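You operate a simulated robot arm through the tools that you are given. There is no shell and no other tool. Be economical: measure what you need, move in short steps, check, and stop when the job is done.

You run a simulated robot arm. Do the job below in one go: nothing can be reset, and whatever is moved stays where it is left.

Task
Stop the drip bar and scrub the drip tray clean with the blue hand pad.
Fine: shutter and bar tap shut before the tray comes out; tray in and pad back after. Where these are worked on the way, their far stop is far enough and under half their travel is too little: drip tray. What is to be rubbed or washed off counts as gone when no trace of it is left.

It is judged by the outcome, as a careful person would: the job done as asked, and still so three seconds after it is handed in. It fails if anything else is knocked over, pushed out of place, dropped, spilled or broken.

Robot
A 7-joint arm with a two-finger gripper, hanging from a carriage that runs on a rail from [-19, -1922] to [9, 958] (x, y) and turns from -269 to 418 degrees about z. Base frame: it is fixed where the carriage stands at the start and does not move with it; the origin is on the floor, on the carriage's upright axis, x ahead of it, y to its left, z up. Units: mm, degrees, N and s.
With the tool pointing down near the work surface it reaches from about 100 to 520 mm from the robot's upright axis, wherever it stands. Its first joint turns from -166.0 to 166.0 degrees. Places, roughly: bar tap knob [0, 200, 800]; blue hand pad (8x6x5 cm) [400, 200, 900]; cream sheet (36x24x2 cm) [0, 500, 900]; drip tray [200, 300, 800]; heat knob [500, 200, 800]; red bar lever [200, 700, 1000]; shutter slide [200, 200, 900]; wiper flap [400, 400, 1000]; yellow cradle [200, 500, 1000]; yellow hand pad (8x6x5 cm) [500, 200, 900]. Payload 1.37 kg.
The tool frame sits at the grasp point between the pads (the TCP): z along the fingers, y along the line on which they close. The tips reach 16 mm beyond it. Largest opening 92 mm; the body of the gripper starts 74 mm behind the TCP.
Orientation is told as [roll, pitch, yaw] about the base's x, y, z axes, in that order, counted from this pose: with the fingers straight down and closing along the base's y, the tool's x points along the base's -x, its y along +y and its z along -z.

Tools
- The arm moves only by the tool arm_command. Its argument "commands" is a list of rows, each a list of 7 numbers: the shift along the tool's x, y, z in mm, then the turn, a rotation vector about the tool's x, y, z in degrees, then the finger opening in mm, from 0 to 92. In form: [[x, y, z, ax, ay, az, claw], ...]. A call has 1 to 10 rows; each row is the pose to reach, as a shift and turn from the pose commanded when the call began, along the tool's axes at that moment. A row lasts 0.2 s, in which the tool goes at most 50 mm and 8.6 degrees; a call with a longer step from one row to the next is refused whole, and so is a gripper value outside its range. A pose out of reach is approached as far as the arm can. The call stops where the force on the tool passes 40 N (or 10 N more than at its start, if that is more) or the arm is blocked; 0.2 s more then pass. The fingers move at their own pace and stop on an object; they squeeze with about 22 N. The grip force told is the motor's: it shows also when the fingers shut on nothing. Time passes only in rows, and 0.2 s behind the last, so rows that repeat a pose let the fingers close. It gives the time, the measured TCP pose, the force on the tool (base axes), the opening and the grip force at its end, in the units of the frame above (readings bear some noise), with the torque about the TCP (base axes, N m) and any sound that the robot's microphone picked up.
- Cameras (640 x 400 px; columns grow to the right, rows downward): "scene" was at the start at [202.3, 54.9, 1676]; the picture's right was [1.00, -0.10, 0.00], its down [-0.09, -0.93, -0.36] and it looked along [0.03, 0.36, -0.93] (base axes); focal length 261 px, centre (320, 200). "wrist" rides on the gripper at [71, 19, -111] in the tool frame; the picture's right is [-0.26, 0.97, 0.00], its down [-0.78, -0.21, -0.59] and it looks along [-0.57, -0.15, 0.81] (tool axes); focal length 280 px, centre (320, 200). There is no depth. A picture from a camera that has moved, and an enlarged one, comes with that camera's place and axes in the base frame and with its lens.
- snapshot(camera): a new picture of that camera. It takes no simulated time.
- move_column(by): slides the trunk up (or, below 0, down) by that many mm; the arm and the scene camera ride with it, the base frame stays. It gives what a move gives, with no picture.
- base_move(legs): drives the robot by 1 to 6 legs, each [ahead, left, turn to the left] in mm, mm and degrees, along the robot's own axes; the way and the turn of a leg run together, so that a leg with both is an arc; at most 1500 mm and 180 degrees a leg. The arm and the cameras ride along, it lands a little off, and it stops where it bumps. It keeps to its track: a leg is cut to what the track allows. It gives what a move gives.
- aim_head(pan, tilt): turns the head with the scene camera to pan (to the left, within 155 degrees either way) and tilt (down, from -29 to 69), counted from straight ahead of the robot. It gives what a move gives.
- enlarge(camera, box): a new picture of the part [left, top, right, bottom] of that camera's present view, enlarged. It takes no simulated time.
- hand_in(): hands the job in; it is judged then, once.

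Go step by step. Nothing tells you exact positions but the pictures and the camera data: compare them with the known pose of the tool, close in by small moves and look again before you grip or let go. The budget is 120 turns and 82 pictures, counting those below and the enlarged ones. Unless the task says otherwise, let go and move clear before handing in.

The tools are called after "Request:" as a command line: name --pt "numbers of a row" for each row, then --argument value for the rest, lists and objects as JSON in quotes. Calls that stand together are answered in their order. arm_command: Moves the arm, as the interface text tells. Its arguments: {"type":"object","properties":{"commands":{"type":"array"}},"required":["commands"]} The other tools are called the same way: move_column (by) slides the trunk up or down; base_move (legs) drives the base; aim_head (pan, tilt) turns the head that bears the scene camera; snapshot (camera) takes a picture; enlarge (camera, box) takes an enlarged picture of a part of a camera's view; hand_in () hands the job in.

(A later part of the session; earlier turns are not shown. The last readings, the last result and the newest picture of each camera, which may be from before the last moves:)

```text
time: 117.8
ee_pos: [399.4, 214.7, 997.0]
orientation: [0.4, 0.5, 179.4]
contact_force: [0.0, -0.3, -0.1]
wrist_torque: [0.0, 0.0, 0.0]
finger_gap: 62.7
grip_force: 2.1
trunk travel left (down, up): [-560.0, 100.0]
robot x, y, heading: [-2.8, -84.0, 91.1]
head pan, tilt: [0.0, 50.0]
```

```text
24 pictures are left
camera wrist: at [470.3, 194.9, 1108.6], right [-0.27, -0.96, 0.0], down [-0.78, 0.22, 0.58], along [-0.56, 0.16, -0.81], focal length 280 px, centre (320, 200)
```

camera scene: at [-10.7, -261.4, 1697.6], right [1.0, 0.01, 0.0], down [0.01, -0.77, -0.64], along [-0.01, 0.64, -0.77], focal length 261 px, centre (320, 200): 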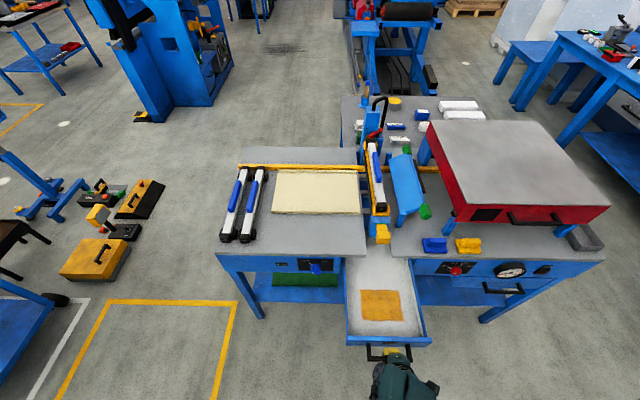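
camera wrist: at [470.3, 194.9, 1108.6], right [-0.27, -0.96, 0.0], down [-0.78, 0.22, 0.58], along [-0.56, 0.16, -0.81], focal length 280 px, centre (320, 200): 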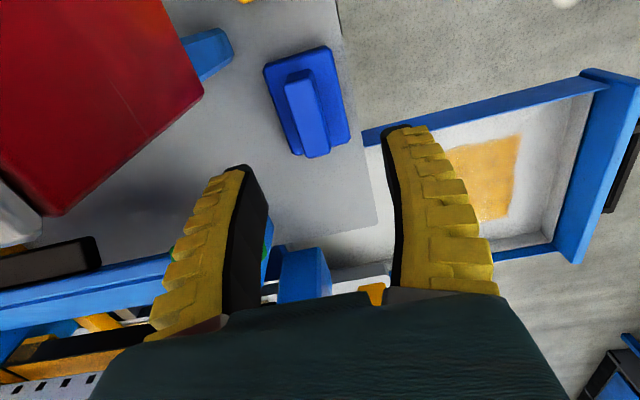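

Triangulating, the ridge top is at z≈892 near (402, 225), so the bench top is about z 845. I'll shift 11 mm in y and descend so the tips straddle the ridge, then grip.

Request:
arm_command --pt "2 -11 20 0 0 0 60" --pt "2 -11 50 0 0 0 60" --pt "2 -11 80 0 0 0 60" --pt "2 -11 80 0 0 0 60"

Request:
snapshot --camera "wrist"

```text
time: 118.8
ee_pos: [390.4, 210.2, 932.1]
orientation: [0.4, 0.5, 179.4]
contact_force: [-0.6, 0.0, -0.7]
wrist_torque: [0.04, -0.01, 0.03]
finger_gap: 62.7
grip_force: 2.1
out of reach, approached as far as the arm can: row 2, 3, 4
trunk travel left (down, up): [-560.0, 100.0]
robot x, y, heading: [-4.9, -84.5, 90.9]
head pan, tilt: [0.0, 50.0]
```

```text
23 pictures are left
camera wrist: at [458.7, 191.2, 1044.2], right [-0.27, -0.96, 0.0], down [-0.78, 0.22, 0.58], along [-0.56, 0.16, -0.81], focal length 280 px, centre (320, 200)
```

wrist: 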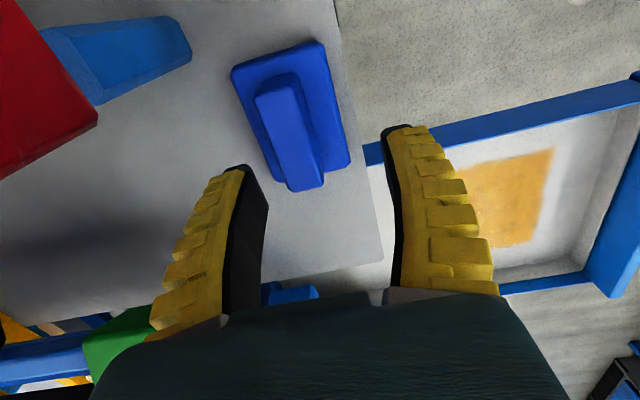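

At reach limit again; I'll pull the arm back 70, drive 70 mm closer, then align over the ridge at (403, 229).

Request:
arm_command --pt "0 35 0 0 0 0 60" --pt "0 70 0 0 0 0 60" --pt "0 70 0 0 0 0 60"

Request:
base_move --legs '[[70, 0, 0]]'

Request:
arm_command --pt "7 -9 0 0 0 0 60" --pt "13 -18 0 0 0 0 60" --pt "13 -18 0 0 0 0 60"

```text
time: 119.6
ee_pos: [400.9, 146.9, 922.4]
orientation: [0.4, 0.5, 179.4]
contact_force: [0.2, -0.4, -0.5]
wrist_torque: [0.03, 0.0, -0.03]
finger_gap: 62.4
grip_force: 1.5
out of reach, approached as far as the arm can: row 2, 3
trunk travel left (down, up): [-560.0, 100.0]
robot x, y, heading: [1.6, -88.3, 91.0]
head pan, tilt: [0.0, 50.0]
```

```text
time: 120.6
ee_pos: [400.8, 217.5, 922.0]
orientation: [0.4, 0.5, 179.4]
contact_force: [-0.5, 0.2, 0.7]
wrist_torque: [0.04, 0.03, -0.04]
finger_gap: 62.3
grip_force: 1.7
trunk travel left (down, up): [-560.0, 100.0]
robot x, y, heading: [0.6, -15.7, 90.6]
head pan, tilt: [0.0, 50.0]
```

```text
time: 121.4
ee_pos: [414.1, 234.1, 922.9]
orientation: [0.3, 0.3, 179.4]
contact_force: [-1.1, -0.1, 0.6]
wrist_torque: [-0.03, -0.02, -0.01]
finger_gap: 62.6
grip_force: 1.7
trunk travel left (down, up): [-560.0, 100.0]
robot x, y, heading: [-1.8, -14.8, 90.8]
head pan, tilt: [0.0, 50.0]
```

Request:
arm_command --pt "-10 5 0 0 0 0 60" --pt "-10 5 0 0 0 0 60"

Request:
snapshot --camera "wrist"

```text
time: 122.0
ee_pos: [404.0, 230.0, 921.3]
orientation: [0.4, 0.4, 179.4]
contact_force: [-1.1, -0.2, 0.2]
wrist_torque: [0.04, -0.03, 0.03]
finger_gap: 62.4
grip_force: 2.1
trunk travel left (down, up): [-560.0, 100.0]
robot x, y, heading: [0.2, -15.5, 90.7]
head pan, tilt: [0.0, 50.0]
```

```text
22 pictures are left
camera wrist: at [474.0, 210.9, 1033.5], right [-0.27, -0.96, 0.0], down [-0.78, 0.22, 0.58], along [-0.56, 0.15, -0.81], focal length 280 px, centre (320, 200)
```

wrist: 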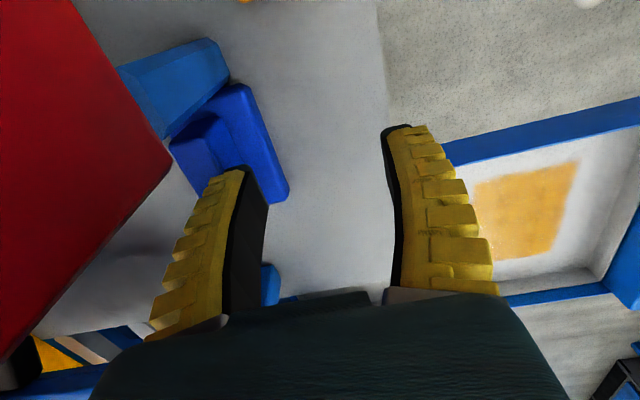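

The pad has been nudged in +y by a fingertip (its top is higher than I reckoned). Let me zoom to see its present state.

Request:
arm_command --pt "0 0 -30 0 0 0 70" --pt "0 20 -60 0 0 0 70" --pt "0 40 -80 0 0 0 70"

Request:
enlarge --camera "wrist" --box '[100, 0, 400, 190]'

```text
time: 122.8
ee_pos: [419.2, 221.8, 959.8]
orientation: [1.1, -1.4, -179.5]
contact_force: [-23.9, 10.1, 1.4]
wrist_torque: [-1.09, -2.6, 1.18]
finger_gap: 72.0
grip_force: 1.7
out of reach, approached as far as the arm can: row 1, 2, 3
trunk travel left (down, up): [-560.0, 100.0]
robot x, y, heading: [1.2, -16.4, 91.2]
head pan, tilt: [0.0, 50.0]
stopped in row 3: the force on the tool passed its limit at 60 N (the readings are from after the stop); the commanded pose is now the measured one
```

```text
2.11 times, centred on (250, 95) of wrist
camera zoom: at [493.0, 204.5, 1069.0], right [-0.25, -0.97, 0.02], down [-0.77, 0.22, 0.6], along [-0.59, 0.13, -0.8], focal length 590 px, centre (467, 421)
```

zoom: 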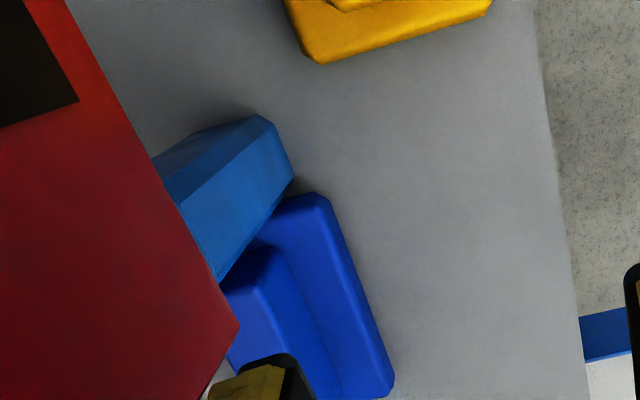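

The gripper is pressing on the oven. I'll back the carriage straight away from it.

Request:
base_move --legs '[[-120, 0, 0]]'

Request:
snapshot --camera "scene"

```text
time: 124.0
ee_pos: [427.8, 98.8, 963.1]
orientation: [0.9, -0.6, -179.7]
contact_force: [-0.7, -0.5, 0.1]
wrist_torque: [0.0, 0.0, 0.0]
finger_gap: 72.0
grip_force: 1.3
trunk travel left (down, up): [-560.0, 100.0]
robot x, y, heading: [-1.2, -137.5, 90.9]
head pan, tilt: [0.0, 50.0]
```

```text
20 pictures are left
camera scene: at [-9.4, 140.6, 1758.0], right [1.0, 0.02, 0.0], down [0.01, -0.77, -0.64], along [-0.01, 0.64, -0.77], focal length 261 px, centre (320, 200)
```

scene: 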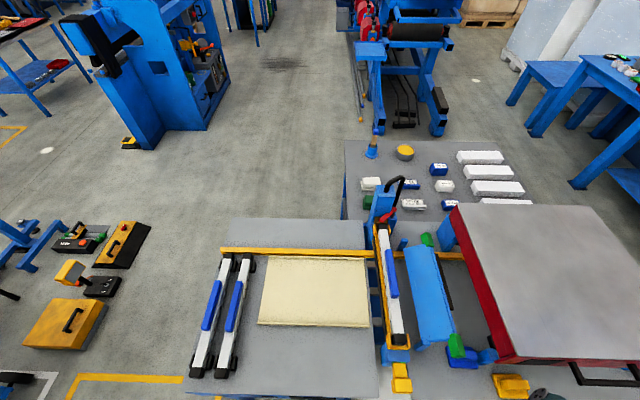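

Nothing else seems disturbed. The arm's posture keeps limiting it, so I'll look back at the arm itself with the head.

Request:
aim_head --pan -150 --tilt 62

Request:
snapshot --camera "scene"

```text
time: 126.4
ee_pos: [426.4, 99.3, 962.5]
orientation: [0.9, -0.7, -179.7]
contact_force: [0.1, -0.1, -0.7]
wrist_torque: [-0.03, -0.02, 0.0]
finger_gap: 71.9
grip_force: 2.1
trunk travel left (down, up): [-560.0, 100.0]
robot x, y, heading: [-2.6, -132.6, 91.3]
head pan, tilt: [-150.0, 62.0]
```

```text
19 pictures are left
camera scene: at [25.2, 8.5, 1743.1], right [-0.86, -0.52, 0.0], down [-0.46, 0.76, -0.47], along [0.24, -0.4, -0.88], focal length 261 px, centre (320, 200)
```

scene: 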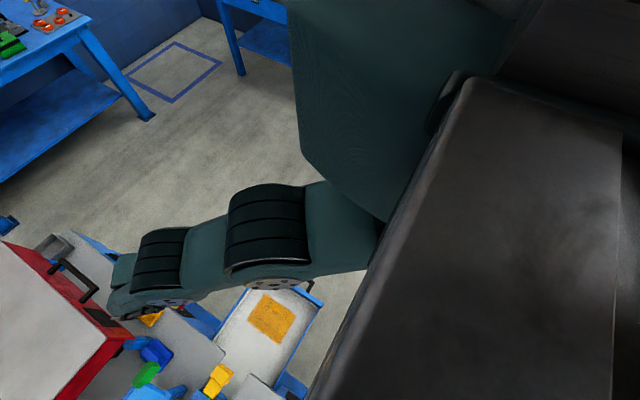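

The arm hangs from above, so height is best handled by the trunk and y by the carriage. The pad now sits at about (419, 284) near the oven's front corner; I'll tilt the tool 35° forward so the camera stays clear and take a look before dragging it back.

Request:
aim_head --pan 0 --tilt 50

Request:
arm_command --pt "0 0 0 7 0 0 60" --pt "0 0 0 14 0 0 40" --pt "0 0 0 21 0 0 20" --pt "0 0 0 28 0 0 0" --pt "0 0 0 35 0 0 0" --pt "0 0 0 35 0 0 0"

Request:
snapshot --camera "wrist"

```text
time: 128.7
ee_pos: [426.1, 99.2, 961.8]
orientation: [0.8, -0.7, -179.8]
contact_force: [-0.2, 0.0, -0.3]
wrist_torque: [-0.03, -0.01, -0.02]
finger_gap: 72.2
grip_force: 1.3
trunk travel left (down, up): [-560.0, 100.0]
robot x, y, heading: [1.4, -131.7, 91.0]
head pan, tilt: [0.0, 50.0]
```

```text
time: 130.1
ee_pos: [420.8, 97.3, 958.2]
orientation: [-33.9, -1.3, -179.6]
contact_force: [-2.7, -1.3, -2.6]
wrist_torque: [0.22, -0.21, -0.15]
finger_gap: 0.0
grip_force: 21.7
out of reach, approached as far as the arm can: row 1, 2, 3, 4
trunk travel left (down, up): [-560.0, 100.0]
robot x, y, heading: [0.7, -137.7, 91.0]
head pan, tilt: [0.0, 50.0]
```

```text
18 pictures are left
camera wrist: at [493.2, 20.4, 1038.1], right [-0.27, -0.8, -0.53], down [-0.76, -0.16, 0.62], along [-0.58, 0.58, -0.57], focal length 280 px, centre (320, 200)
```

wrist: 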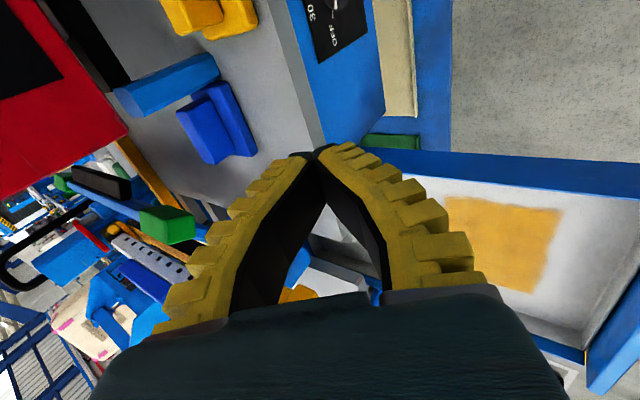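

I'll move the closed fingertips over and just past the pad's ridge (tip y≈303) at a safe height: part by arm, part by carriage.

Request:
arm_command --pt "0 -14 9 0 0 0 0" --pt "0 -28 18 0 0 0 0" --pt "0 -41 28 0 0 0 0" --pt "0 -41 28 0 0 0 0"

Request:
base_move --legs '[[110, 0, 0]]'

Request:
snapshot --camera "wrist"

```text
time: 131.1
ee_pos: [425.8, 149.3, 962.2]
orientation: [-34.2, -0.8, -179.8]
contact_force: [-0.1, -0.4, 0.1]
wrist_torque: [0.01, 0.02, -0.01]
finger_gap: 0.0
grip_force: 21.9
trunk travel left (down, up): [-560.0, 100.0]
robot x, y, heading: [-3.3, -135.4, 91.1]
head pan, tilt: [0.0, 50.0]
```

```text
time: 132.3
ee_pos: [427.6, 259.0, 961.8]
orientation: [-34.1, -0.8, -179.7]
contact_force: [-0.4, -0.4, -1.1]
wrist_torque: [0.03, 0.02, 0.02]
finger_gap: 0.0
grip_force: 21.5
trunk travel left (down, up): [-560.0, 100.0]
robot x, y, heading: [2.1, -25.4, 91.1]
head pan, tilt: [0.0, 50.0]
```

```text
17 pictures are left
camera wrist: at [499.9, 180.3, 1042.4], right [-0.27, -0.8, -0.54], down [-0.77, -0.16, 0.62], along [-0.58, 0.58, -0.58], focal length 280 px, centre (320, 200)
```

wrist: 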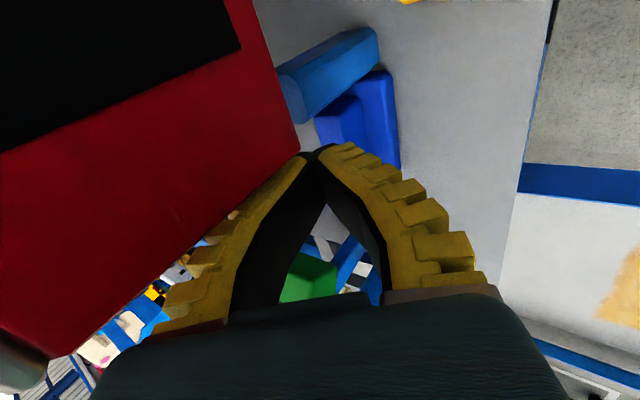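

The ridge is near y 276, z≈905, and the fingers clear the oven corner. I'll shift 8 mm in -x, go 38 mm further, then lower behind the ridge.

Request:
arm_command --pt "-4 0 0 0 0 0 0" --pt "-8 0 0 0 0 0 0" --pt "-8 0 0 0 0 0 0"

Request:
base_move --legs '[[40, 0, 0]]'

Request:
move_column --by -56

Request:
snapshot --camera "wrist"

```text
time: 133.1
ee_pos: [419.6, 257.0, 962.7]
orientation: [-34.2, -0.7, -179.8]
contact_force: [-0.5, 0.3, 0.5]
wrist_torque: [0.01, 0.03, 0.01]
finger_gap: 0.0
grip_force: 21.9
trunk travel left (down, up): [-560.0, 100.0]
robot x, y, heading: [-1.5, -27.5, 90.9]
head pan, tilt: [0.0, 50.0]
```

```text
time: 134.0
ee_pos: [420.5, 298.0, 960.8]
orientation: [-34.1, -0.6, -179.8]
contact_force: [-1.6, -0.3, 0.3]
wrist_torque: [-0.02, -0.08, -0.06]
finger_gap: 0.2
grip_force: 21.7
trunk travel left (down, up): [-560.0, 100.0]
robot x, y, heading: [0.3, 12.6, 91.3]
head pan, tilt: [0.0, 50.0]
```

```text
time: 134.7
ee_pos: [418.9, 299.5, 924.1]
orientation: [-34.5, -0.5, -179.4]
contact_force: [-19.3, -8.3, 17.6]
wrist_torque: [0.8, -2.27, -0.96]
finger_gap: 0.1
grip_force: 21.8
trunk travel left (down, up): [-519.0, 141.0]
robot x, y, heading: [0.3, 10.3, 91.1]
head pan, tilt: [0.0, 50.0]
stopped: the force on the tool passed its limit at 67 N (the readings are from after the stop); the commanded pose is now the measured one
```

```text
16 pictures are left
camera wrist: at [492.5, 221.6, 1004.8], right [-0.26, -0.8, -0.54], down [-0.77, -0.17, 0.61], along [-0.58, 0.58, -0.57], focal length 280 px, centre (320, 200)
```

wrist: 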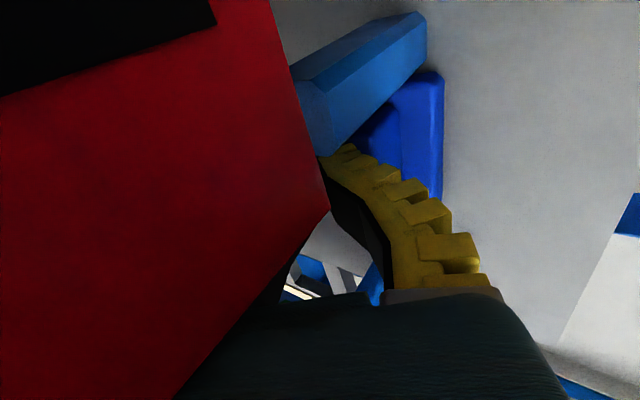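

The hand touched the oven corner while lowering. I'll lift back up, shift 24 mm to -x, and lower again.

Request:
move_column --by 38

Request:
arm_command --pt "-8 0 0 0 0 0 0" --pt "-16 0 0 0 0 0 0" --pt "-24 0 0 0 0 0 0" --pt "-24 0 0 0 0 0 0"

Request:
move_column --by -40

```text
time: 135.5
ee_pos: [419.9, 301.5, 961.9]
orientation: [-34.4, -0.5, -179.6]
contact_force: [-10.2, 2.2, -3.1]
wrist_torque: [-0.14, -1.12, -0.31]
finger_gap: 0.0
grip_force: 22.0
trunk travel left (down, up): [-557.0, 103.0]
robot x, y, heading: [-0.6, 12.3, 90.7]
head pan, tilt: [0.0, 50.0]
```

```text
time: 136.5
ee_pos: [399.1, 298.8, 963.5]
orientation: [-34.4, -0.3, -179.7]
contact_force: [0.5, -0.1, -0.1]
wrist_torque: [0.0, 0.02, -0.02]
finger_gap: 0.3
grip_force: 22.0
trunk travel left (down, up): [-557.0, 103.0]
robot x, y, heading: [-1.1, 13.0, 91.4]
head pan, tilt: [0.0, 50.0]
```

```text
time: 137.3
ee_pos: [400.7, 300.9, 926.3]
orientation: [-34.6, 0.0, -179.7]
contact_force: [-3.0, -0.4, 13.1]
wrist_torque: [-0.12, 0.06, -0.02]
finger_gap: 0.2
grip_force: 21.3
trunk travel left (down, up): [-517.0, 143.0]
robot x, y, heading: [-0.3, 15.6, 90.9]
head pan, tilt: [0.0, 50.0]
```

The tip is resting on something at z≈913 (likely still the ridge). I'll lift a little, go 16 mm further, and lower again.

Request:
move_column --by 12

Request:
base_move --legs '[[16, 0, 0]]'

Request:
move_column --by -30

Request:
snapshot --camera "wrist"

```text
time: 137.9
ee_pos: [398.2, 299.9, 935.3]
orientation: [-34.3, -0.5, -179.7]
contact_force: [-0.3, 0.2, 0.1]
wrist_torque: [0.02, 0.01, -0.02]
finger_gap: 0.3
grip_force: 22.7
trunk travel left (down, up): [-529.0, 131.0]
robot x, y, heading: [-1.2, 11.4, 91.2]
head pan, tilt: [0.0, 50.0]
```

```text
time: 138.7
ee_pos: [398.5, 315.5, 935.4]
orientation: [-34.5, -0.2, -179.6]
contact_force: [-0.8, -0.2, -0.4]
wrist_torque: [-0.03, 0.0, -0.01]
finger_gap: 0.0
grip_force: 22.0
trunk travel left (down, up): [-529.0, 131.0]
robot x, y, heading: [-0.0, 28.3, 91.1]
head pan, tilt: [0.0, 50.0]
```

```text
time: 139.4
ee_pos: [407.4, 316.5, 911.7]
orientation: [-34.7, 0.6, -179.8]
contact_force: [11.1, -7.5, 27.9]
wrist_torque: [-0.47, 1.38, 0.91]
finger_gap: 0.2
grip_force: 21.6
trunk travel left (down, up): [-499.0, 161.0]
robot x, y, heading: [-1.9, 28.5, 91.0]
head pan, tilt: [0.0, 50.0]
```

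```text
15 pictures are left
camera wrist: at [478.3, 238.2, 992.5], right [-0.26, -0.79, -0.55], down [-0.78, -0.16, 0.6], along [-0.57, 0.59, -0.58], focal length 280 px, centre (320, 200)
```

wrist: 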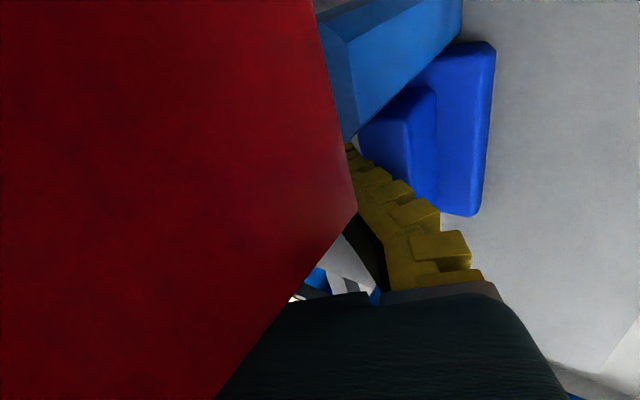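

The fingertips seem to be behind the ridge now. I'll relieve the pressure slightly and drag back 40 mm.

Request:
move_column --by 4

Request:
base_move --legs '[[-40, 0, 0]]'

Request:
snapshot --camera "wrist"

```text
time: 140.0
ee_pos: [405.4, 316.5, 913.1]
orientation: [-34.6, 0.1, -179.7]
contact_force: [17.7, -4.0, 21.1]
wrist_torque: [-0.48, 1.74, 1.02]
finger_gap: 0.0
grip_force: 22.0
trunk travel left (down, up): [-503.0, 157.0]
robot x, y, heading: [-0.2, 31.9, 91.0]
head pan, tilt: [0.0, 50.0]
```

```text
time: 140.9
ee_pos: [399.1, 276.3, 910.3]
orientation: [-34.4, -0.4, -179.7]
contact_force: [-4.4, -4.8, 25.1]
wrist_torque: [-0.64, -0.04, -0.1]
finger_gap: 0.0
grip_force: 21.9
trunk travel left (down, up): [-503.0, 157.0]
robot x, y, heading: [-1.7, -11.5, 91.1]
head pan, tilt: [0.0, 50.0]
```

```text
14 pictures are left
camera wrist: at [471.0, 197.4, 990.0], right [-0.26, -0.8, -0.54], down [-0.77, -0.16, 0.61], along [-0.58, 0.58, -0.58], focal length 280 px, centre (320, 200)
```

wrist: 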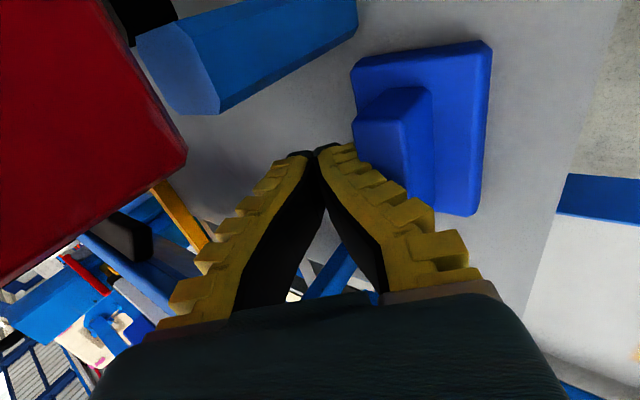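

The pad came along, unrotated. Another 26 mm brings it back near its original y.

Request:
base_move --legs '[[-26, 0, 0]]'

Request:
move_column --by 60

Request:
snapshot --camera "wrist"

```text
time: 141.7
ee_pos: [401.0, 249.1, 911.5]
orientation: [-34.4, -0.3, -179.7]
contact_force: [1.4, -4.5, 21.7]
wrist_torque: [-0.58, -0.03, 0.01]
finger_gap: 0.0
grip_force: 22.1
trunk travel left (down, up): [-503.0, 157.0]
robot x, y, heading: [-1.4, -35.7, 90.7]
head pan, tilt: [0.0, 50.0]
```

```text
time: 142.7
ee_pos: [399.4, 249.1, 969.5]
orientation: [-34.4, -0.2, -179.5]
contact_force: [-0.4, -0.3, 0.0]
wrist_torque: [0.01, 0.02, -0.02]
finger_gap: 0.0
grip_force: 22.5
trunk travel left (down, up): [-563.0, 97.0]
robot x, y, heading: [-1.7, -35.8, 90.8]
head pan, tilt: [0.0, 50.0]
```

```text
13 pictures are left
camera wrist: at [471.2, 171.2, 1051.0], right [-0.26, -0.8, -0.54], down [-0.78, -0.16, 0.61], along [-0.57, 0.58, -0.58], focal length 280 px, centre (320, 200)
```

wrist: 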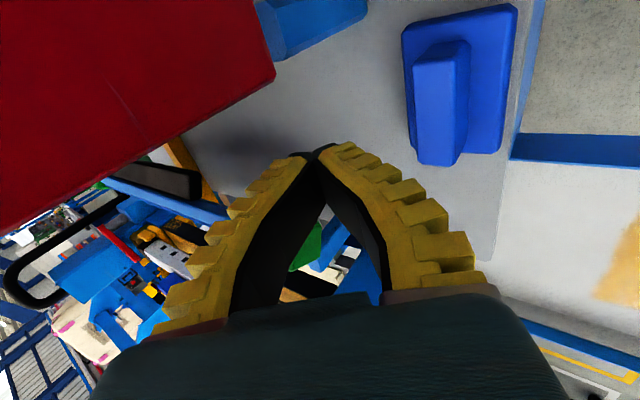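

Pad ridge is now at about (405, 215), top z≈902 (original was about (406, 224)). I'll level the tool above it with the fingers open.

Request:
arm_command --pt "1 9 1.5 -6 0 0 20" --pt "2 19 3.5 -12 0 0 50" --pt "3 28 5 -18 0 0 50" --pt "4 38 7 -24 0 0 50" --pt "5 47 9 -30 0 0 50" --pt "5 47 9 -34.3 0 0 50" --pt "5 47 9 -34.3 0 0 50"

Request:
snapshot --camera "wrist"

```text
time: 144.3
ee_pos: [404.6, 216.2, 935.6]
orientation: [-0.1, -0.2, -179.7]
contact_force: [0.0, 0.3, -0.3]
wrist_torque: [-0.02, 0.0, -0.01]
finger_gap: 52.9
grip_force: 2.1
trunk travel left (down, up): [-563.0, 97.0]
robot x, y, heading: [1.1, -34.1, 90.9]
head pan, tilt: [0.0, 50.0]
```

```text
12 pictures are left
camera wrist: at [476.1, 196.8, 1047.5], right [-0.26, -0.97, 0.0], down [-0.78, 0.21, 0.59], along [-0.57, 0.15, -0.81], focal length 280 px, centre (320, 200)
```

wrist: 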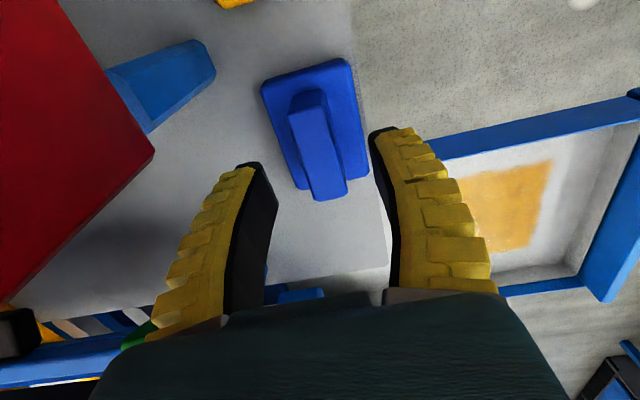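

Well centred. I'll lower 41 mm with the trunk and grip.

Request:
move_column --by -41

Request:
arm_command --pt "0 0 0 0 0 0 20" --pt "0 0 0 0 0 0 0" --pt "0 0 0 0 0 0 0" --pt "0 0 0 0 0 0 0"

```text
time: 145.1
ee_pos: [404.6, 216.0, 895.9]
orientation: [-0.1, -0.3, -179.7]
contact_force: [-0.5, -0.4, -0.6]
wrist_torque: [0.01, -0.02, -0.01]
finger_gap: 52.9
grip_force: 1.9
trunk travel left (down, up): [-522.0, 138.0]
robot x, y, heading: [0.7, -36.2, 91.0]
head pan, tilt: [0.0, 50.0]
```

```text
time: 146.1
ee_pos: [405.9, 217.1, 895.9]
orientation: [-0.2, -0.2, -179.7]
contact_force: [-1.8, -1.3, 9.5]
wrist_torque: [-0.02, 0.19, -0.05]
finger_gap: 17.3
grip_force: 22.2
trunk travel left (down, up): [-522.0, 138.0]
robot x, y, heading: [-2.6, -36.7, 90.7]
head pan, tilt: [0.0, 50.0]
```

Gripped (17 mm ridge). Lift, back the carriage away 300 mm, then carry the pad across over the tray.

Request:
move_column --by 60

Request:
base_move --legs '[[-300, 0, 0]]'

Request:
arm_command --pt "-30 -15 0 0 0 0 0" --pt "-60 -30 0 0 0 0 0" --pt "-90 -45 0 0 0 0 0" --pt "-120 -60 0 0 0 0 0" --pt "-150 -75 0 0 0 0 0" --pt "-185 -90 0 0 0 0 0" --pt "-185 -90 0 0 0 0 0"

```text
time: 147.1
ee_pos: [404.8, 215.4, 955.6]
orientation: [-0.1, -0.1, -179.8]
contact_force: [0.5, 0.2, 0.2]
wrist_torque: [-0.03, 0.0, 0.0]
finger_gap: 0.0
grip_force: 22.3
trunk travel left (down, up): [-582.0, 78.0]
robot x, y, heading: [-3.5, -35.8, 90.8]
head pan, tilt: [0.0, 50.0]
```

```text
time: 149.2
ee_pos: [402.5, -82.1, 955.9]
orientation: [-0.1, -0.2, -179.7]
contact_force: [0.7, -0.2, 0.2]
wrist_torque: [0.04, 0.01, -0.03]
finger_gap: 0.1
grip_force: 22.2
trunk travel left (down, up): [-582.0, 78.0]
robot x, y, heading: [-4.8, -334.8, 91.0]
head pan, tilt: [0.0, 50.0]
```

```text
time: 150.8
ee_pos: [215.4, 7.9, 957.3]
orientation: [-0.2, -0.2, -179.7]
contact_force: [-0.4, -0.2, 0.3]
wrist_torque: [0.0, 0.03, 0.0]
finger_gap: 0.0
grip_force: 22.1
trunk travel left (down, up): [-582.0, 78.0]
robot x, y, heading: [-1.5, -334.1, 90.9]
head pan, tilt: [0.0, 50.0]
```

The grip slipped off as I lifted — too shallow. I'll retrace exactly and check the pad before gripping deeper.

Request:
arm_command --pt "35 15 0 0 0 0 0" --pt "65 30 0 0 0 0 0" --pt "95 45 0 0 0 0 0" --pt "125 60 0 0 0 0 20" --pt "155 75 0 0 0 0 50" --pt "187 90 0 0 0 0 50" --pt "187 90 0 0 0 0 50"

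Request:
base_move --legs '[[298, 0, 0]]'

Request:
snapshot --camera "wrist"

```text
time: 152.4
ee_pos: [404.4, -81.3, 956.0]
orientation: [-0.2, -0.2, -179.7]
contact_force: [0.1, 0.5, -0.6]
wrist_torque: [-0.01, 0.01, 0.02]
finger_gap: 52.8
grip_force: 1.8
trunk travel left (down, up): [-582.0, 78.0]
robot x, y, heading: [-1.9, -331.6, 91.0]
head pan, tilt: [0.0, 50.0]
```

```text
time: 154.4
ee_pos: [405.5, 215.4, 954.8]
orientation: [-0.2, -0.2, -179.7]
contact_force: [0.0, -0.3, -0.6]
wrist_torque: [0.02, -0.02, 0.01]
finger_gap: 52.8
grip_force: 2.0
trunk travel left (down, up): [-582.0, 78.0]
robot x, y, heading: [-2.2, -36.3, 91.1]
head pan, tilt: [0.0, 50.0]
```

```text
11 pictures are left
camera wrist: at [477.2, 196.2, 1066.0], right [-0.26, -0.97, 0.0], down [-0.78, 0.21, 0.59], along [-0.57, 0.15, -0.81], focal length 280 px, centre (320, 200)
```

wrist: 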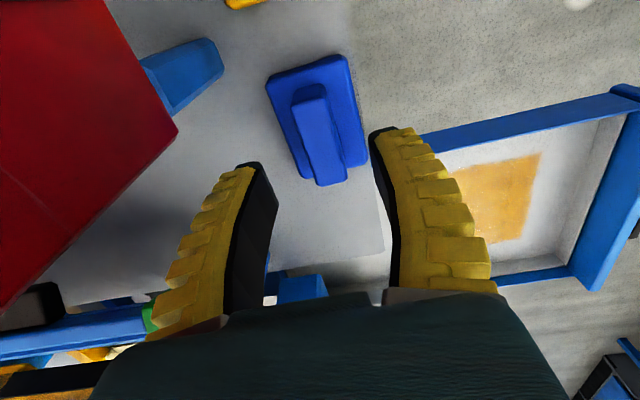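

The pad is still in its place. I'll lower 20 mm deeper this time (TCP z≈877) and grip.

Request:
move_column --by -78

Request:
arm_command --pt "0 0 0 0 0 0 20" --pt "0 0 0 0 0 0 0" --pt "0 0 0 0 0 0 0" --pt "0 0 0 0 0 0 0"

Request:
move_column --by 78

```text
time: 155.5
ee_pos: [405.2, 214.3, 875.9]
orientation: [0.0, -0.2, -179.7]
contact_force: [-0.3, 0.3, -0.7]
wrist_torque: [0.02, 0.0, 0.0]
finger_gap: 53.1
grip_force: 21.2
trunk travel left (down, up): [-504.0, 156.0]
robot x, y, heading: [4.8, -40.3, 91.0]
head pan, tilt: [0.0, 50.0]
```

```text
time: 156.5
ee_pos: [404.9, 215.3, 876.7]
orientation: [-0.2, -0.2, -179.7]
contact_force: [0.5, 0.5, -0.8]
wrist_torque: [-0.02, 0.0, -0.01]
finger_gap: 52.6
grip_force: 21.9
trunk travel left (down, up): [-504.0, 156.0]
robot x, y, heading: [1.2, -37.4, 91.3]
head pan, tilt: [0.0, 50.0]
```

```text
time: 157.7
ee_pos: [405.8, 215.0, 956.1]
orientation: [-0.1, -0.2, -179.7]
contact_force: [0.5, -0.3, -0.4]
wrist_torque: [0.0, -0.01, 0.0]
finger_gap: 52.7
grip_force: 21.5
trunk travel left (down, up): [-582.0, 78.0]
robot x, y, heading: [1.1, -40.8, 90.8]
head pan, tilt: [0.0, 50.0]
```

The fingers are now holding something 53 mm wide — the pad's body itself. A picture to confirm it is lifted.

Request:
snapshot --camera "wrist"

```text
10 pictures are left
camera wrist: at [477.1, 196.1, 1065.8], right [-0.26, -0.97, 0.0], down [-0.78, 0.21, 0.59], along [-0.57, 0.15, -0.81], focal length 280 px, centre (320, 200)
```

wrist: 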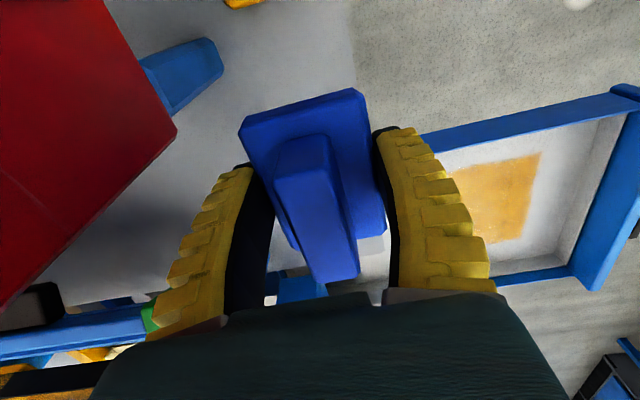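

The pad is held firmly by its body. I'll carry it over the tray the same way.

Request:
base_move --legs '[[-300, 0, 0]]'

Request:
arm_command --pt "-30 -15 0 0 0 0 0" --pt "-60 -30 0 0 0 0 0" --pt "-90 -45 0 0 0 0 0" --pt "-120 -60 0 0 0 0 0" --pt "-150 -75 0 0 0 0 0" --pt "-185 -100 0 0 0 0 0" --pt "-215 -120 0 0 0 0 0" --pt "-215 -120 0 0 0 0 0"

Request:
move_column --by -90

Request:
snapshot --camera "wrist"

```text
time: 159.8
ee_pos: [402.2, -87.6, 955.4]
orientation: [-0.2, -0.2, -179.6]
contact_force: [-0.4, -0.6, -0.6]
wrist_torque: [-0.02, -0.02, -0.02]
finger_gap: 52.6
grip_force: 22.2
trunk travel left (down, up): [-582.0, 78.0]
robot x, y, heading: [-4.7, -340.2, 91.1]
head pan, tilt: [0.0, 50.0]
```

```text
time: 161.6
ee_pos: [186.5, 31.5, 957.2]
orientation: [-0.1, -0.2, -179.6]
contact_force: [0.0, 1.1, -1.4]
wrist_torque: [0.0, 0.0, 0.01]
finger_gap: 52.4
grip_force: 21.8
trunk travel left (down, up): [-582.0, 78.0]
robot x, y, heading: [-4.3, -341.0, 91.0]
head pan, tilt: [0.0, 50.0]
```

```text
time: 162.8
ee_pos: [186.0, 32.7, 865.4]
orientation: [-0.2, -0.1, -179.6]
contact_force: [0.8, 0.1, 0.5]
wrist_torque: [-0.02, -0.02, 0.0]
finger_gap: 52.8
grip_force: 21.8
trunk travel left (down, up): [-492.0, 168.0]
robot x, y, heading: [-6.1, -338.4, 91.1]
head pan, tilt: [0.0, 50.0]
```

```text
9 pictures are left
camera wrist: at [258.4, 13.4, 977.6], right [-0.26, -0.97, 0.0], down [-0.78, 0.21, 0.59], along [-0.57, 0.15, -0.81], focal length 280 px, centre (320, 200)
```

wrist: 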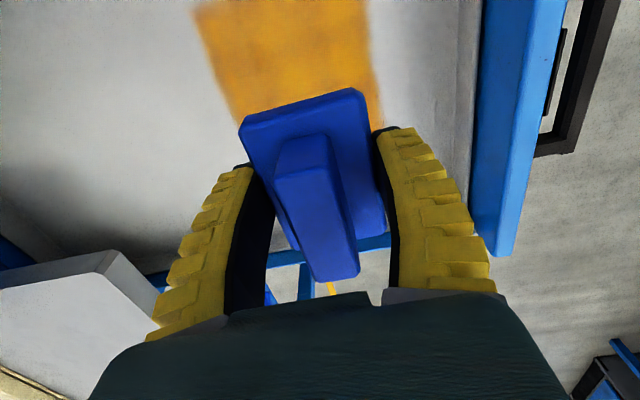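

The stain spans about y -8…90 here and x 150…285; the pad hangs over its left end. I'll lower toward the tray floor, feeling for contact.

Request:
move_column --by -36

Request:
arm_command --pt "0 0 3 0 0 0 0" --pt "0 0 6 0 0 0 0" --pt "0 0 9 0 0 0 0" --pt "0 0 12 0 0 0 0"

```text
time: 163.6
ee_pos: [187.1, 32.0, 831.0]
orientation: [-0.1, -0.2, -179.6]
contact_force: [0.6, 0.6, -1.2]
wrist_torque: [0.0, -0.04, -0.01]
finger_gap: 52.8
grip_force: 21.9
trunk travel left (down, up): [-456.0, 204.0]
robot x, y, heading: [-1.7, -340.2, 91.0]
head pan, tilt: [0.0, 50.0]
```

```text
time: 164.6
ee_pos: [187.4, 33.2, 818.8]
orientation: [-0.2, -0.3, -179.7]
contact_force: [0.3, 0.2, -1.3]
wrist_torque: [-0.02, -0.01, 0.01]
finger_gap: 52.9
grip_force: 22.5
trunk travel left (down, up): [-456.0, 204.0]
robot x, y, heading: [-5.7, -344.5, 91.2]
head pan, tilt: [0.0, 50.0]
```

Request:
arm_command --pt "0 0 3 0 0 0 0" --pt "0 0 6 0 0 0 0" --pt "0 0 9 0 0 0 0" --pt "0 0 12 0 0 0 0" --pt "0 0 15 0 0 0 0"

Request:
arm_command --pt "0 0 3 0 0 0 0" --pt "0 0 6 0 0 0 0"

```text
time: 165.8
ee_pos: [185.8, 32.2, 803.1]
orientation: [-0.2, -0.2, -179.6]
contact_force: [0.1, 0.4, 0.1]
wrist_torque: [-0.01, -0.01, 0.0]
finger_gap: 52.5
grip_force: 22.2
trunk travel left (down, up): [-456.0, 204.0]
robot x, y, heading: [-5.2, -340.0, 91.0]
head pan, tilt: [0.0, 50.0]
```

```text
time: 166.4
ee_pos: [186.9, 32.8, 797.7]
orientation: [-0.2, -0.2, -179.6]
contact_force: [0.8, -0.1, -0.7]
wrist_torque: [0.02, -0.01, 0.03]
finger_gap: 52.4
grip_force: 21.5
trunk travel left (down, up): [-456.0, 204.0]
robot x, y, heading: [-2.5, -342.2, 91.2]
head pan, tilt: [0.0, 50.0]
```

Request:
arm_command --pt "0 0 3 0 0 0 0" --pt "0 0 6 0 0 0 0" --pt "0 0 9 0 0 0 0" --pt "0 0 12 0 0 0 0"

Request:
arm_command --pt "0 0 3 0 0 0 0" --pt "0 0 6 0 0 0 0"

```text
time: 167.4
ee_pos: [187.5, 36.2, 789.3]
orientation: [-0.4, -0.1, -179.6]
contact_force: [-6.0, -8.3, 33.5]
wrist_torque: [-0.48, 0.19, -0.15]
finger_gap: 53.8
grip_force: 21.9
trunk travel left (down, up): [-456.0, 204.0]
robot x, y, heading: [0.7, -339.9, 91.0]
head pan, tilt: [0.0, 50.0]
```

```text
time: 167.7
ee_pos: [187.1, 37.6, 788.8]
orientation: [-0.6, -0.1, -179.6]
contact_force: [-5.4, -6.0, 22.3]
wrist_torque: [-0.73, 0.31, -0.18]
finger_gap: 52.7
grip_force: 22.3
trunk travel left (down, up): [-456.0, 204.0]
robot x, y, heading: [-4.5, -342.2, 91.2]
head pan, tilt: [0.0, 50.0]
stopped in row 1: the force on the tool passed its limit at 49 N (the readings are from after the stop); the commanded pose is now the measured one
```

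Contact with the tray floor at TCP z≈789. I'll ease off slightly and scrub in lanes along y across the stain.

Request:
arm_command --pt "0 18 -1 0 0 0 0" --pt "0 37 -1 0 0 0 0" --pt "0 10 -1 0 0 0 0" --pt "0 -20 -1 0 0 0 0" --pt "0 -48 -1 0 0 0 0" --pt "-42 -48 -1 0 0 0 0" --pt "-42 -20 -1 0 0 0 0" --pt "-42 10 -1 0 0 0 0" --pt "-42 37 -1 0 0 0 0" --pt "-20 37 -1 0 0 0 0"

Request:
enlarge --camera "scene" --box '[320, 200, 520, 400]'

```text
time: 169.9
ee_pos: [165.4, 0.3, 790.3]
orientation: [-0.7, -0.1, -179.6]
contact_force: [0.6, -0.3, 3.9]
wrist_torque: [-0.11, 0.11, 0.04]
finger_gap: 53.1
grip_force: 22.1
out of reach, approached as far as the arm can: row 5
trunk travel left (down, up): [-456.0, 204.0]
robot x, y, heading: [-3.3, -339.6, 90.9]
head pan, tilt: [0.0, 50.0]
stopped in row 10: the force on the tool passed its limit at 48 N (the readings are from after the stop); the commanded pose is now the measured one
```

```text
2.00 times, centred on (420, 300) of scene
camera zoom: at [-11.5, -64.1, 1653.5], right [1.0, 0.02, 0.0], down [0.01, -0.77, -0.64], along [-0.01, 0.64, -0.77], focal length 521 px, centre (120, 0)
```

zoom: 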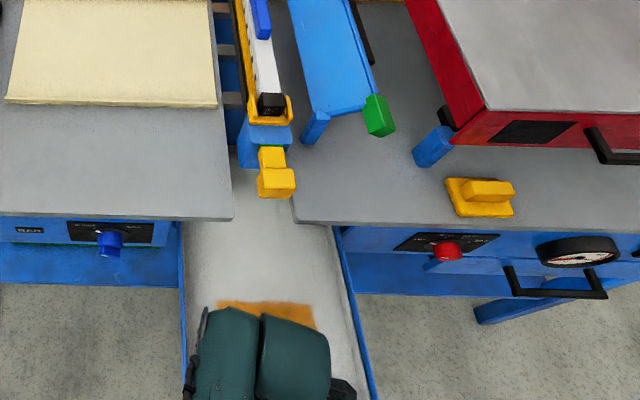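

Request:
snapshot --camera "wrist"

```text
7 pictures are left
camera wrist: at [235.1, -19.9, 900.4], right [-0.26, -0.97, -0.01], down [-0.78, 0.2, 0.59], along [-0.57, 0.16, -0.81], focal length 280 px, centre (320, 200)
```

wrist: 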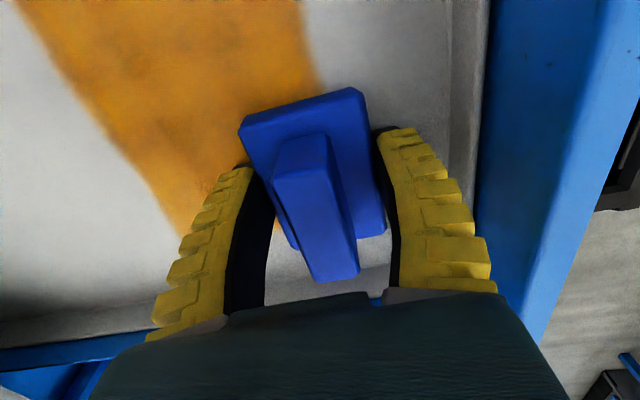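

The stain hardly changed, so the contact was too light. I'll press a little more and repeat strokes on one lane, then check the effect.

Request:
arm_command --pt "0 0 3 0 0 0 0" --pt "0 -22 3 0 0 0 0" --pt "0 -44 3 0 0 0 0" --pt "0 -66 3 0 0 0 0" --pt "0 -44 3 0 0 0 0" --pt "0 -22 3 0 0 0 0" --pt "0 0 3 0 0 0 0" --pt "0 -22 3 0 0 0 0" --pt "0 -44 3 0 0 0 0" --pt "0 -66 3 0 0 0 0"

```text
time: 171.6
ee_pos: [164.2, 3.8, 788.4]
orientation: [-0.6, 0.1, -179.5]
contact_force: [-3.4, -8.0, 23.0]
wrist_torque: [-0.92, 0.2, -0.06]
finger_gap: 52.8
grip_force: 21.8
trunk travel left (down, up): [-456.0, 204.0]
robot x, y, heading: [-4.9, -339.7, 90.9]
head pan, tilt: [0.0, 50.0]
stopped in row 8: the force on the tool passed its limit at 46 N (the readings are from after the stop); the commanded pose is now the measured one
```

Request:
snapshot --camera "wrist"

```text
6 pictures are left
camera wrist: at [235.1, -15.7, 900.1], right [-0.26, -0.97, -0.01], down [-0.78, 0.2, 0.59], along [-0.57, 0.16, -0.81], focal length 280 px, centre (320, 200)
```

wrist: 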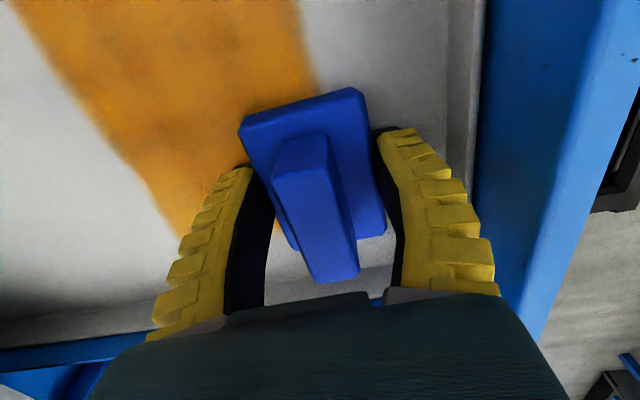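

I'll now scrub systematically in several batches — moderate pressure, overlapping lanes over the whole stain — and then check.

Request:
base_move --legs '[[38, 0, 0]]'

Request:
arm_command --pt "0 25 0 0 0 0 0" --pt "0 0 0 0 0 0 0" --pt "0 -25 0 0 0 0 0" --pt "0 -48 0 0 0 0 0" --pt "-20 -48 0 0 0 0 0" --pt "-20 -24 0 0 0 0 0" --pt "-20 0 0 0 0 0 0" --pt "-20 25 0 0 0 0 0" --pt "0 25 0 0 0 0 0" --pt "0 0 0 0 0 0 0"

Request:
arm_command --pt "18 0 0 0 0 0 0" --pt "36 0 0 0 0 0 0" --pt "36 26 0 0 0 0 0" --pt "36 0 0 0 0 0 0" --pt "36 -24 0 0 0 0 0" --pt "36 -48 0 0 0 0 0" --pt "36 -24 0 0 0 0 0" --pt "36 0 0 0 0 0 0" --pt "36 26 0 0 0 0 0" --pt "36 0 0 0 0 0 0"

Request:
arm_command --pt "20 0 0 0 0 0 0" --pt "42 0 0 0 0 0 0" --pt "42 26 0 0 0 0 0" --pt "42 0 0 0 0 0 0" --pt "42 -24 0 0 0 0 0" --pt "42 -48 0 0 0 0 0" --pt "42 -24 0 0 0 0 0" --pt "42 0 0 0 0 0 0" --pt "42 26 0 0 0 0 0" --pt "42 0 0 0 0 0 0"

Request:
snapshot --camera "wrist"

```text
time: 172.3
ee_pos: [164.7, 11.5, 789.7]
orientation: [-0.6, 0.2, -179.6]
contact_force: [0.5, -0.6, 2.3]
wrist_torque: [-0.09, -0.03, 0.03]
finger_gap: 53.0
grip_force: 22.0
trunk travel left (down, up): [-456.0, 204.0]
robot x, y, heading: [-5.8, -333.8, 91.0]
head pan, tilt: [0.0, 50.0]
stopped in leg 1: the force on the tool passed its limit at 41 N (the readings are from after the stop); the commanded pose is now the measured one
```

```text
time: 174.5
ee_pos: [166.2, 12.3, 790.0]
orientation: [-0.6, 0.2, -179.7]
contact_force: [-0.8, -0.8, 3.2]
wrist_torque: [-0.04, 0.19, -0.02]
finger_gap: 52.5
grip_force: 22.3
trunk travel left (down, up): [-456.0, 204.0]
robot x, y, heading: [-4.1, -333.1, 91.0]
head pan, tilt: [0.0, 50.0]
```

```text
time: 176.7
ee_pos: [200.9, 13.0, 789.6]
orientation: [-0.7, 0.0, -179.6]
contact_force: [-0.5, -1.0, -0.6]
wrist_torque: [0.03, -0.03, 0.02]
finger_gap: 52.9
grip_force: 22.0
trunk travel left (down, up): [-456.0, 204.0]
robot x, y, heading: [-3.2, -333.0, 90.9]
head pan, tilt: [0.0, 50.0]
```

```text
time: 178.2
ee_pos: [243.6, 55.0, 788.8]
orientation: [-0.7, 0.4, -179.5]
contact_force: [-0.4, -3.3, 21.2]
wrist_torque: [-0.74, 0.14, -0.02]
finger_gap: 52.9
grip_force: 21.8
trunk travel left (down, up): [-456.0, 204.0]
robot x, y, heading: [-2.6, -336.6, 90.9]
head pan, tilt: [0.0, 50.0]
stopped in row 7: the force on the tool passed its limit at 52 N (the readings are from after the stop); the commanded pose is now the measured one
```

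```text
5 pictures are left
camera wrist: at [313.8, 36.6, 900.4], right [-0.25, -0.97, -0.01], down [-0.79, 0.2, 0.58], along [-0.56, 0.16, -0.81], focal length 280 px, centre (320, 200)
```

wrist: 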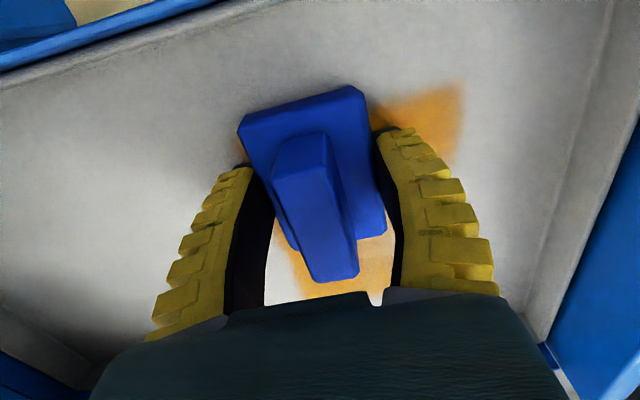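

The scrubbing works: much is gone; remaining patches are at the front-right corner and the left part of the stain. I'll continue with lanes over those.

Request:
arm_command --pt "0 17 -0.3 0 0 0 0" --pt "0 34 -0.3 0 0 0 0" --pt "0 50 -0.3 0 0 0 0" --pt "0 62 -0.3 0 0 0 0" --pt "15 62 -0.3 0 0 0 0" --pt "15 40 -0.3 0 0 0 0" --pt "15 20 -0.3 0 0 0 0" --pt "0 20 -0.3 0 0 0 0" --pt "0 40 -0.3 0 0 0 0" --pt "0 60 -0.3 0 0 0 0"

Request:
arm_command --pt "-15 0 0 0 0 0 0" --pt "-30 0 0 0 0 0 0" --pt "-30 -20 0 0 0 0 0" --pt "-30 -40 0 0 0 0 0" --pt "-10 -40 0 0 0 0 0" --pt "-10 -20 0 0 0 0 0" --pt "-10 0 0 0 0 0 0" --pt "-30 0 0 0 0 0 0" --pt "-45 0 0 0 0 0 0" --pt "-60 0 0 0 0 0 0"

Request:
arm_command --pt "0 -25 0 0 0 0 0" --pt "0 -50 0 0 0 0 0" --pt "0 -75 0 0 0 0 0" --pt "0 -90 0 0 0 0 0" --pt "-20 -90 0 0 0 0 0" --pt "-20 -70 0 0 0 0 0" --pt "-20 -45 0 0 0 0 0" --pt "-20 -20 0 0 0 0 0" --pt "-20 0 0 0 0 0 0" --pt "-40 0 0 0 0 0 0"

Request:
arm_command --pt "0 -25 0 0 0 0 0" --pt "0 -50 0 0 0 0 0" --pt "0 -75 0 0 0 0 0" --pt "0 -92 0 0 0 0 0" --pt "12 -92 0 0 0 0 0" --pt "12 -70 0 0 0 0 0" --pt "12 -92 0 0 0 0 0" --pt "30 -92 0 0 0 0 0" --pt "50 -92 0 0 0 0 0" --pt "50 -70 0 0 0 0 0"

```text
time: 179.4
ee_pos: [257.7, -0.8, 789.5]
orientation: [-0.6, 0.4, -179.5]
contact_force: [-0.2, 0.0, 12.4]
wrist_torque: [-0.42, 0.21, -0.13]
finger_gap: 53.2
grip_force: 22.4
trunk travel left (down, up): [-456.0, 204.0]
robot x, y, heading: [-2.7, -335.1, 91.2]
head pan, tilt: [0.0, 50.0]
stopped in row 6: the force on the tool passed its limit at 73 N (the readings are from after the stop); the commanded pose is now the measured one
```

```text
time: 181.6
ee_pos: [198.3, -3.2, 787.9]
orientation: [-0.4, 0.3, -179.5]
contact_force: [7.2, 0.1, 19.7]
wrist_torque: [-0.54, -0.01, 0.18]
finger_gap: 53.4
grip_force: 22.0
trunk travel left (down, up): [-456.0, 204.0]
robot x, y, heading: [-2.6, -329.4, 91.3]
head pan, tilt: [0.0, 50.0]
```

```text
time: 183.8
ee_pos: [158.4, -4.1, 789.6]
orientation: [-0.5, 0.3, -179.5]
contact_force: [6.8, -2.1, 26.9]
wrist_torque: [-0.63, -0.14, 0.31]
finger_gap: 53.7
grip_force: 22.3
out of reach, approached as far as the arm can: row 4
trunk travel left (down, up): [-456.0, 204.0]
robot x, y, heading: [-3.3, -333.5, 91.0]
head pan, tilt: [0.0, 50.0]
```

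```text
time: 184.1
ee_pos: [156.2, 2.9, 789.2]
orientation: [-0.4, 0.4, -179.5]
contact_force: [-1.8, -4.8, 15.8]
wrist_torque: [-0.45, 0.0, 0.09]
finger_gap: 52.9
grip_force: 22.1
trunk travel left (down, up): [-456.0, 204.0]
robot x, y, heading: [-5.5, -331.1, 91.3]
head pan, tilt: [0.0, 50.0]
stopped in row 1: the force on the tool passed its limit at 41 N (the readings are from after the stop); the commanded pose is now the measured one
```

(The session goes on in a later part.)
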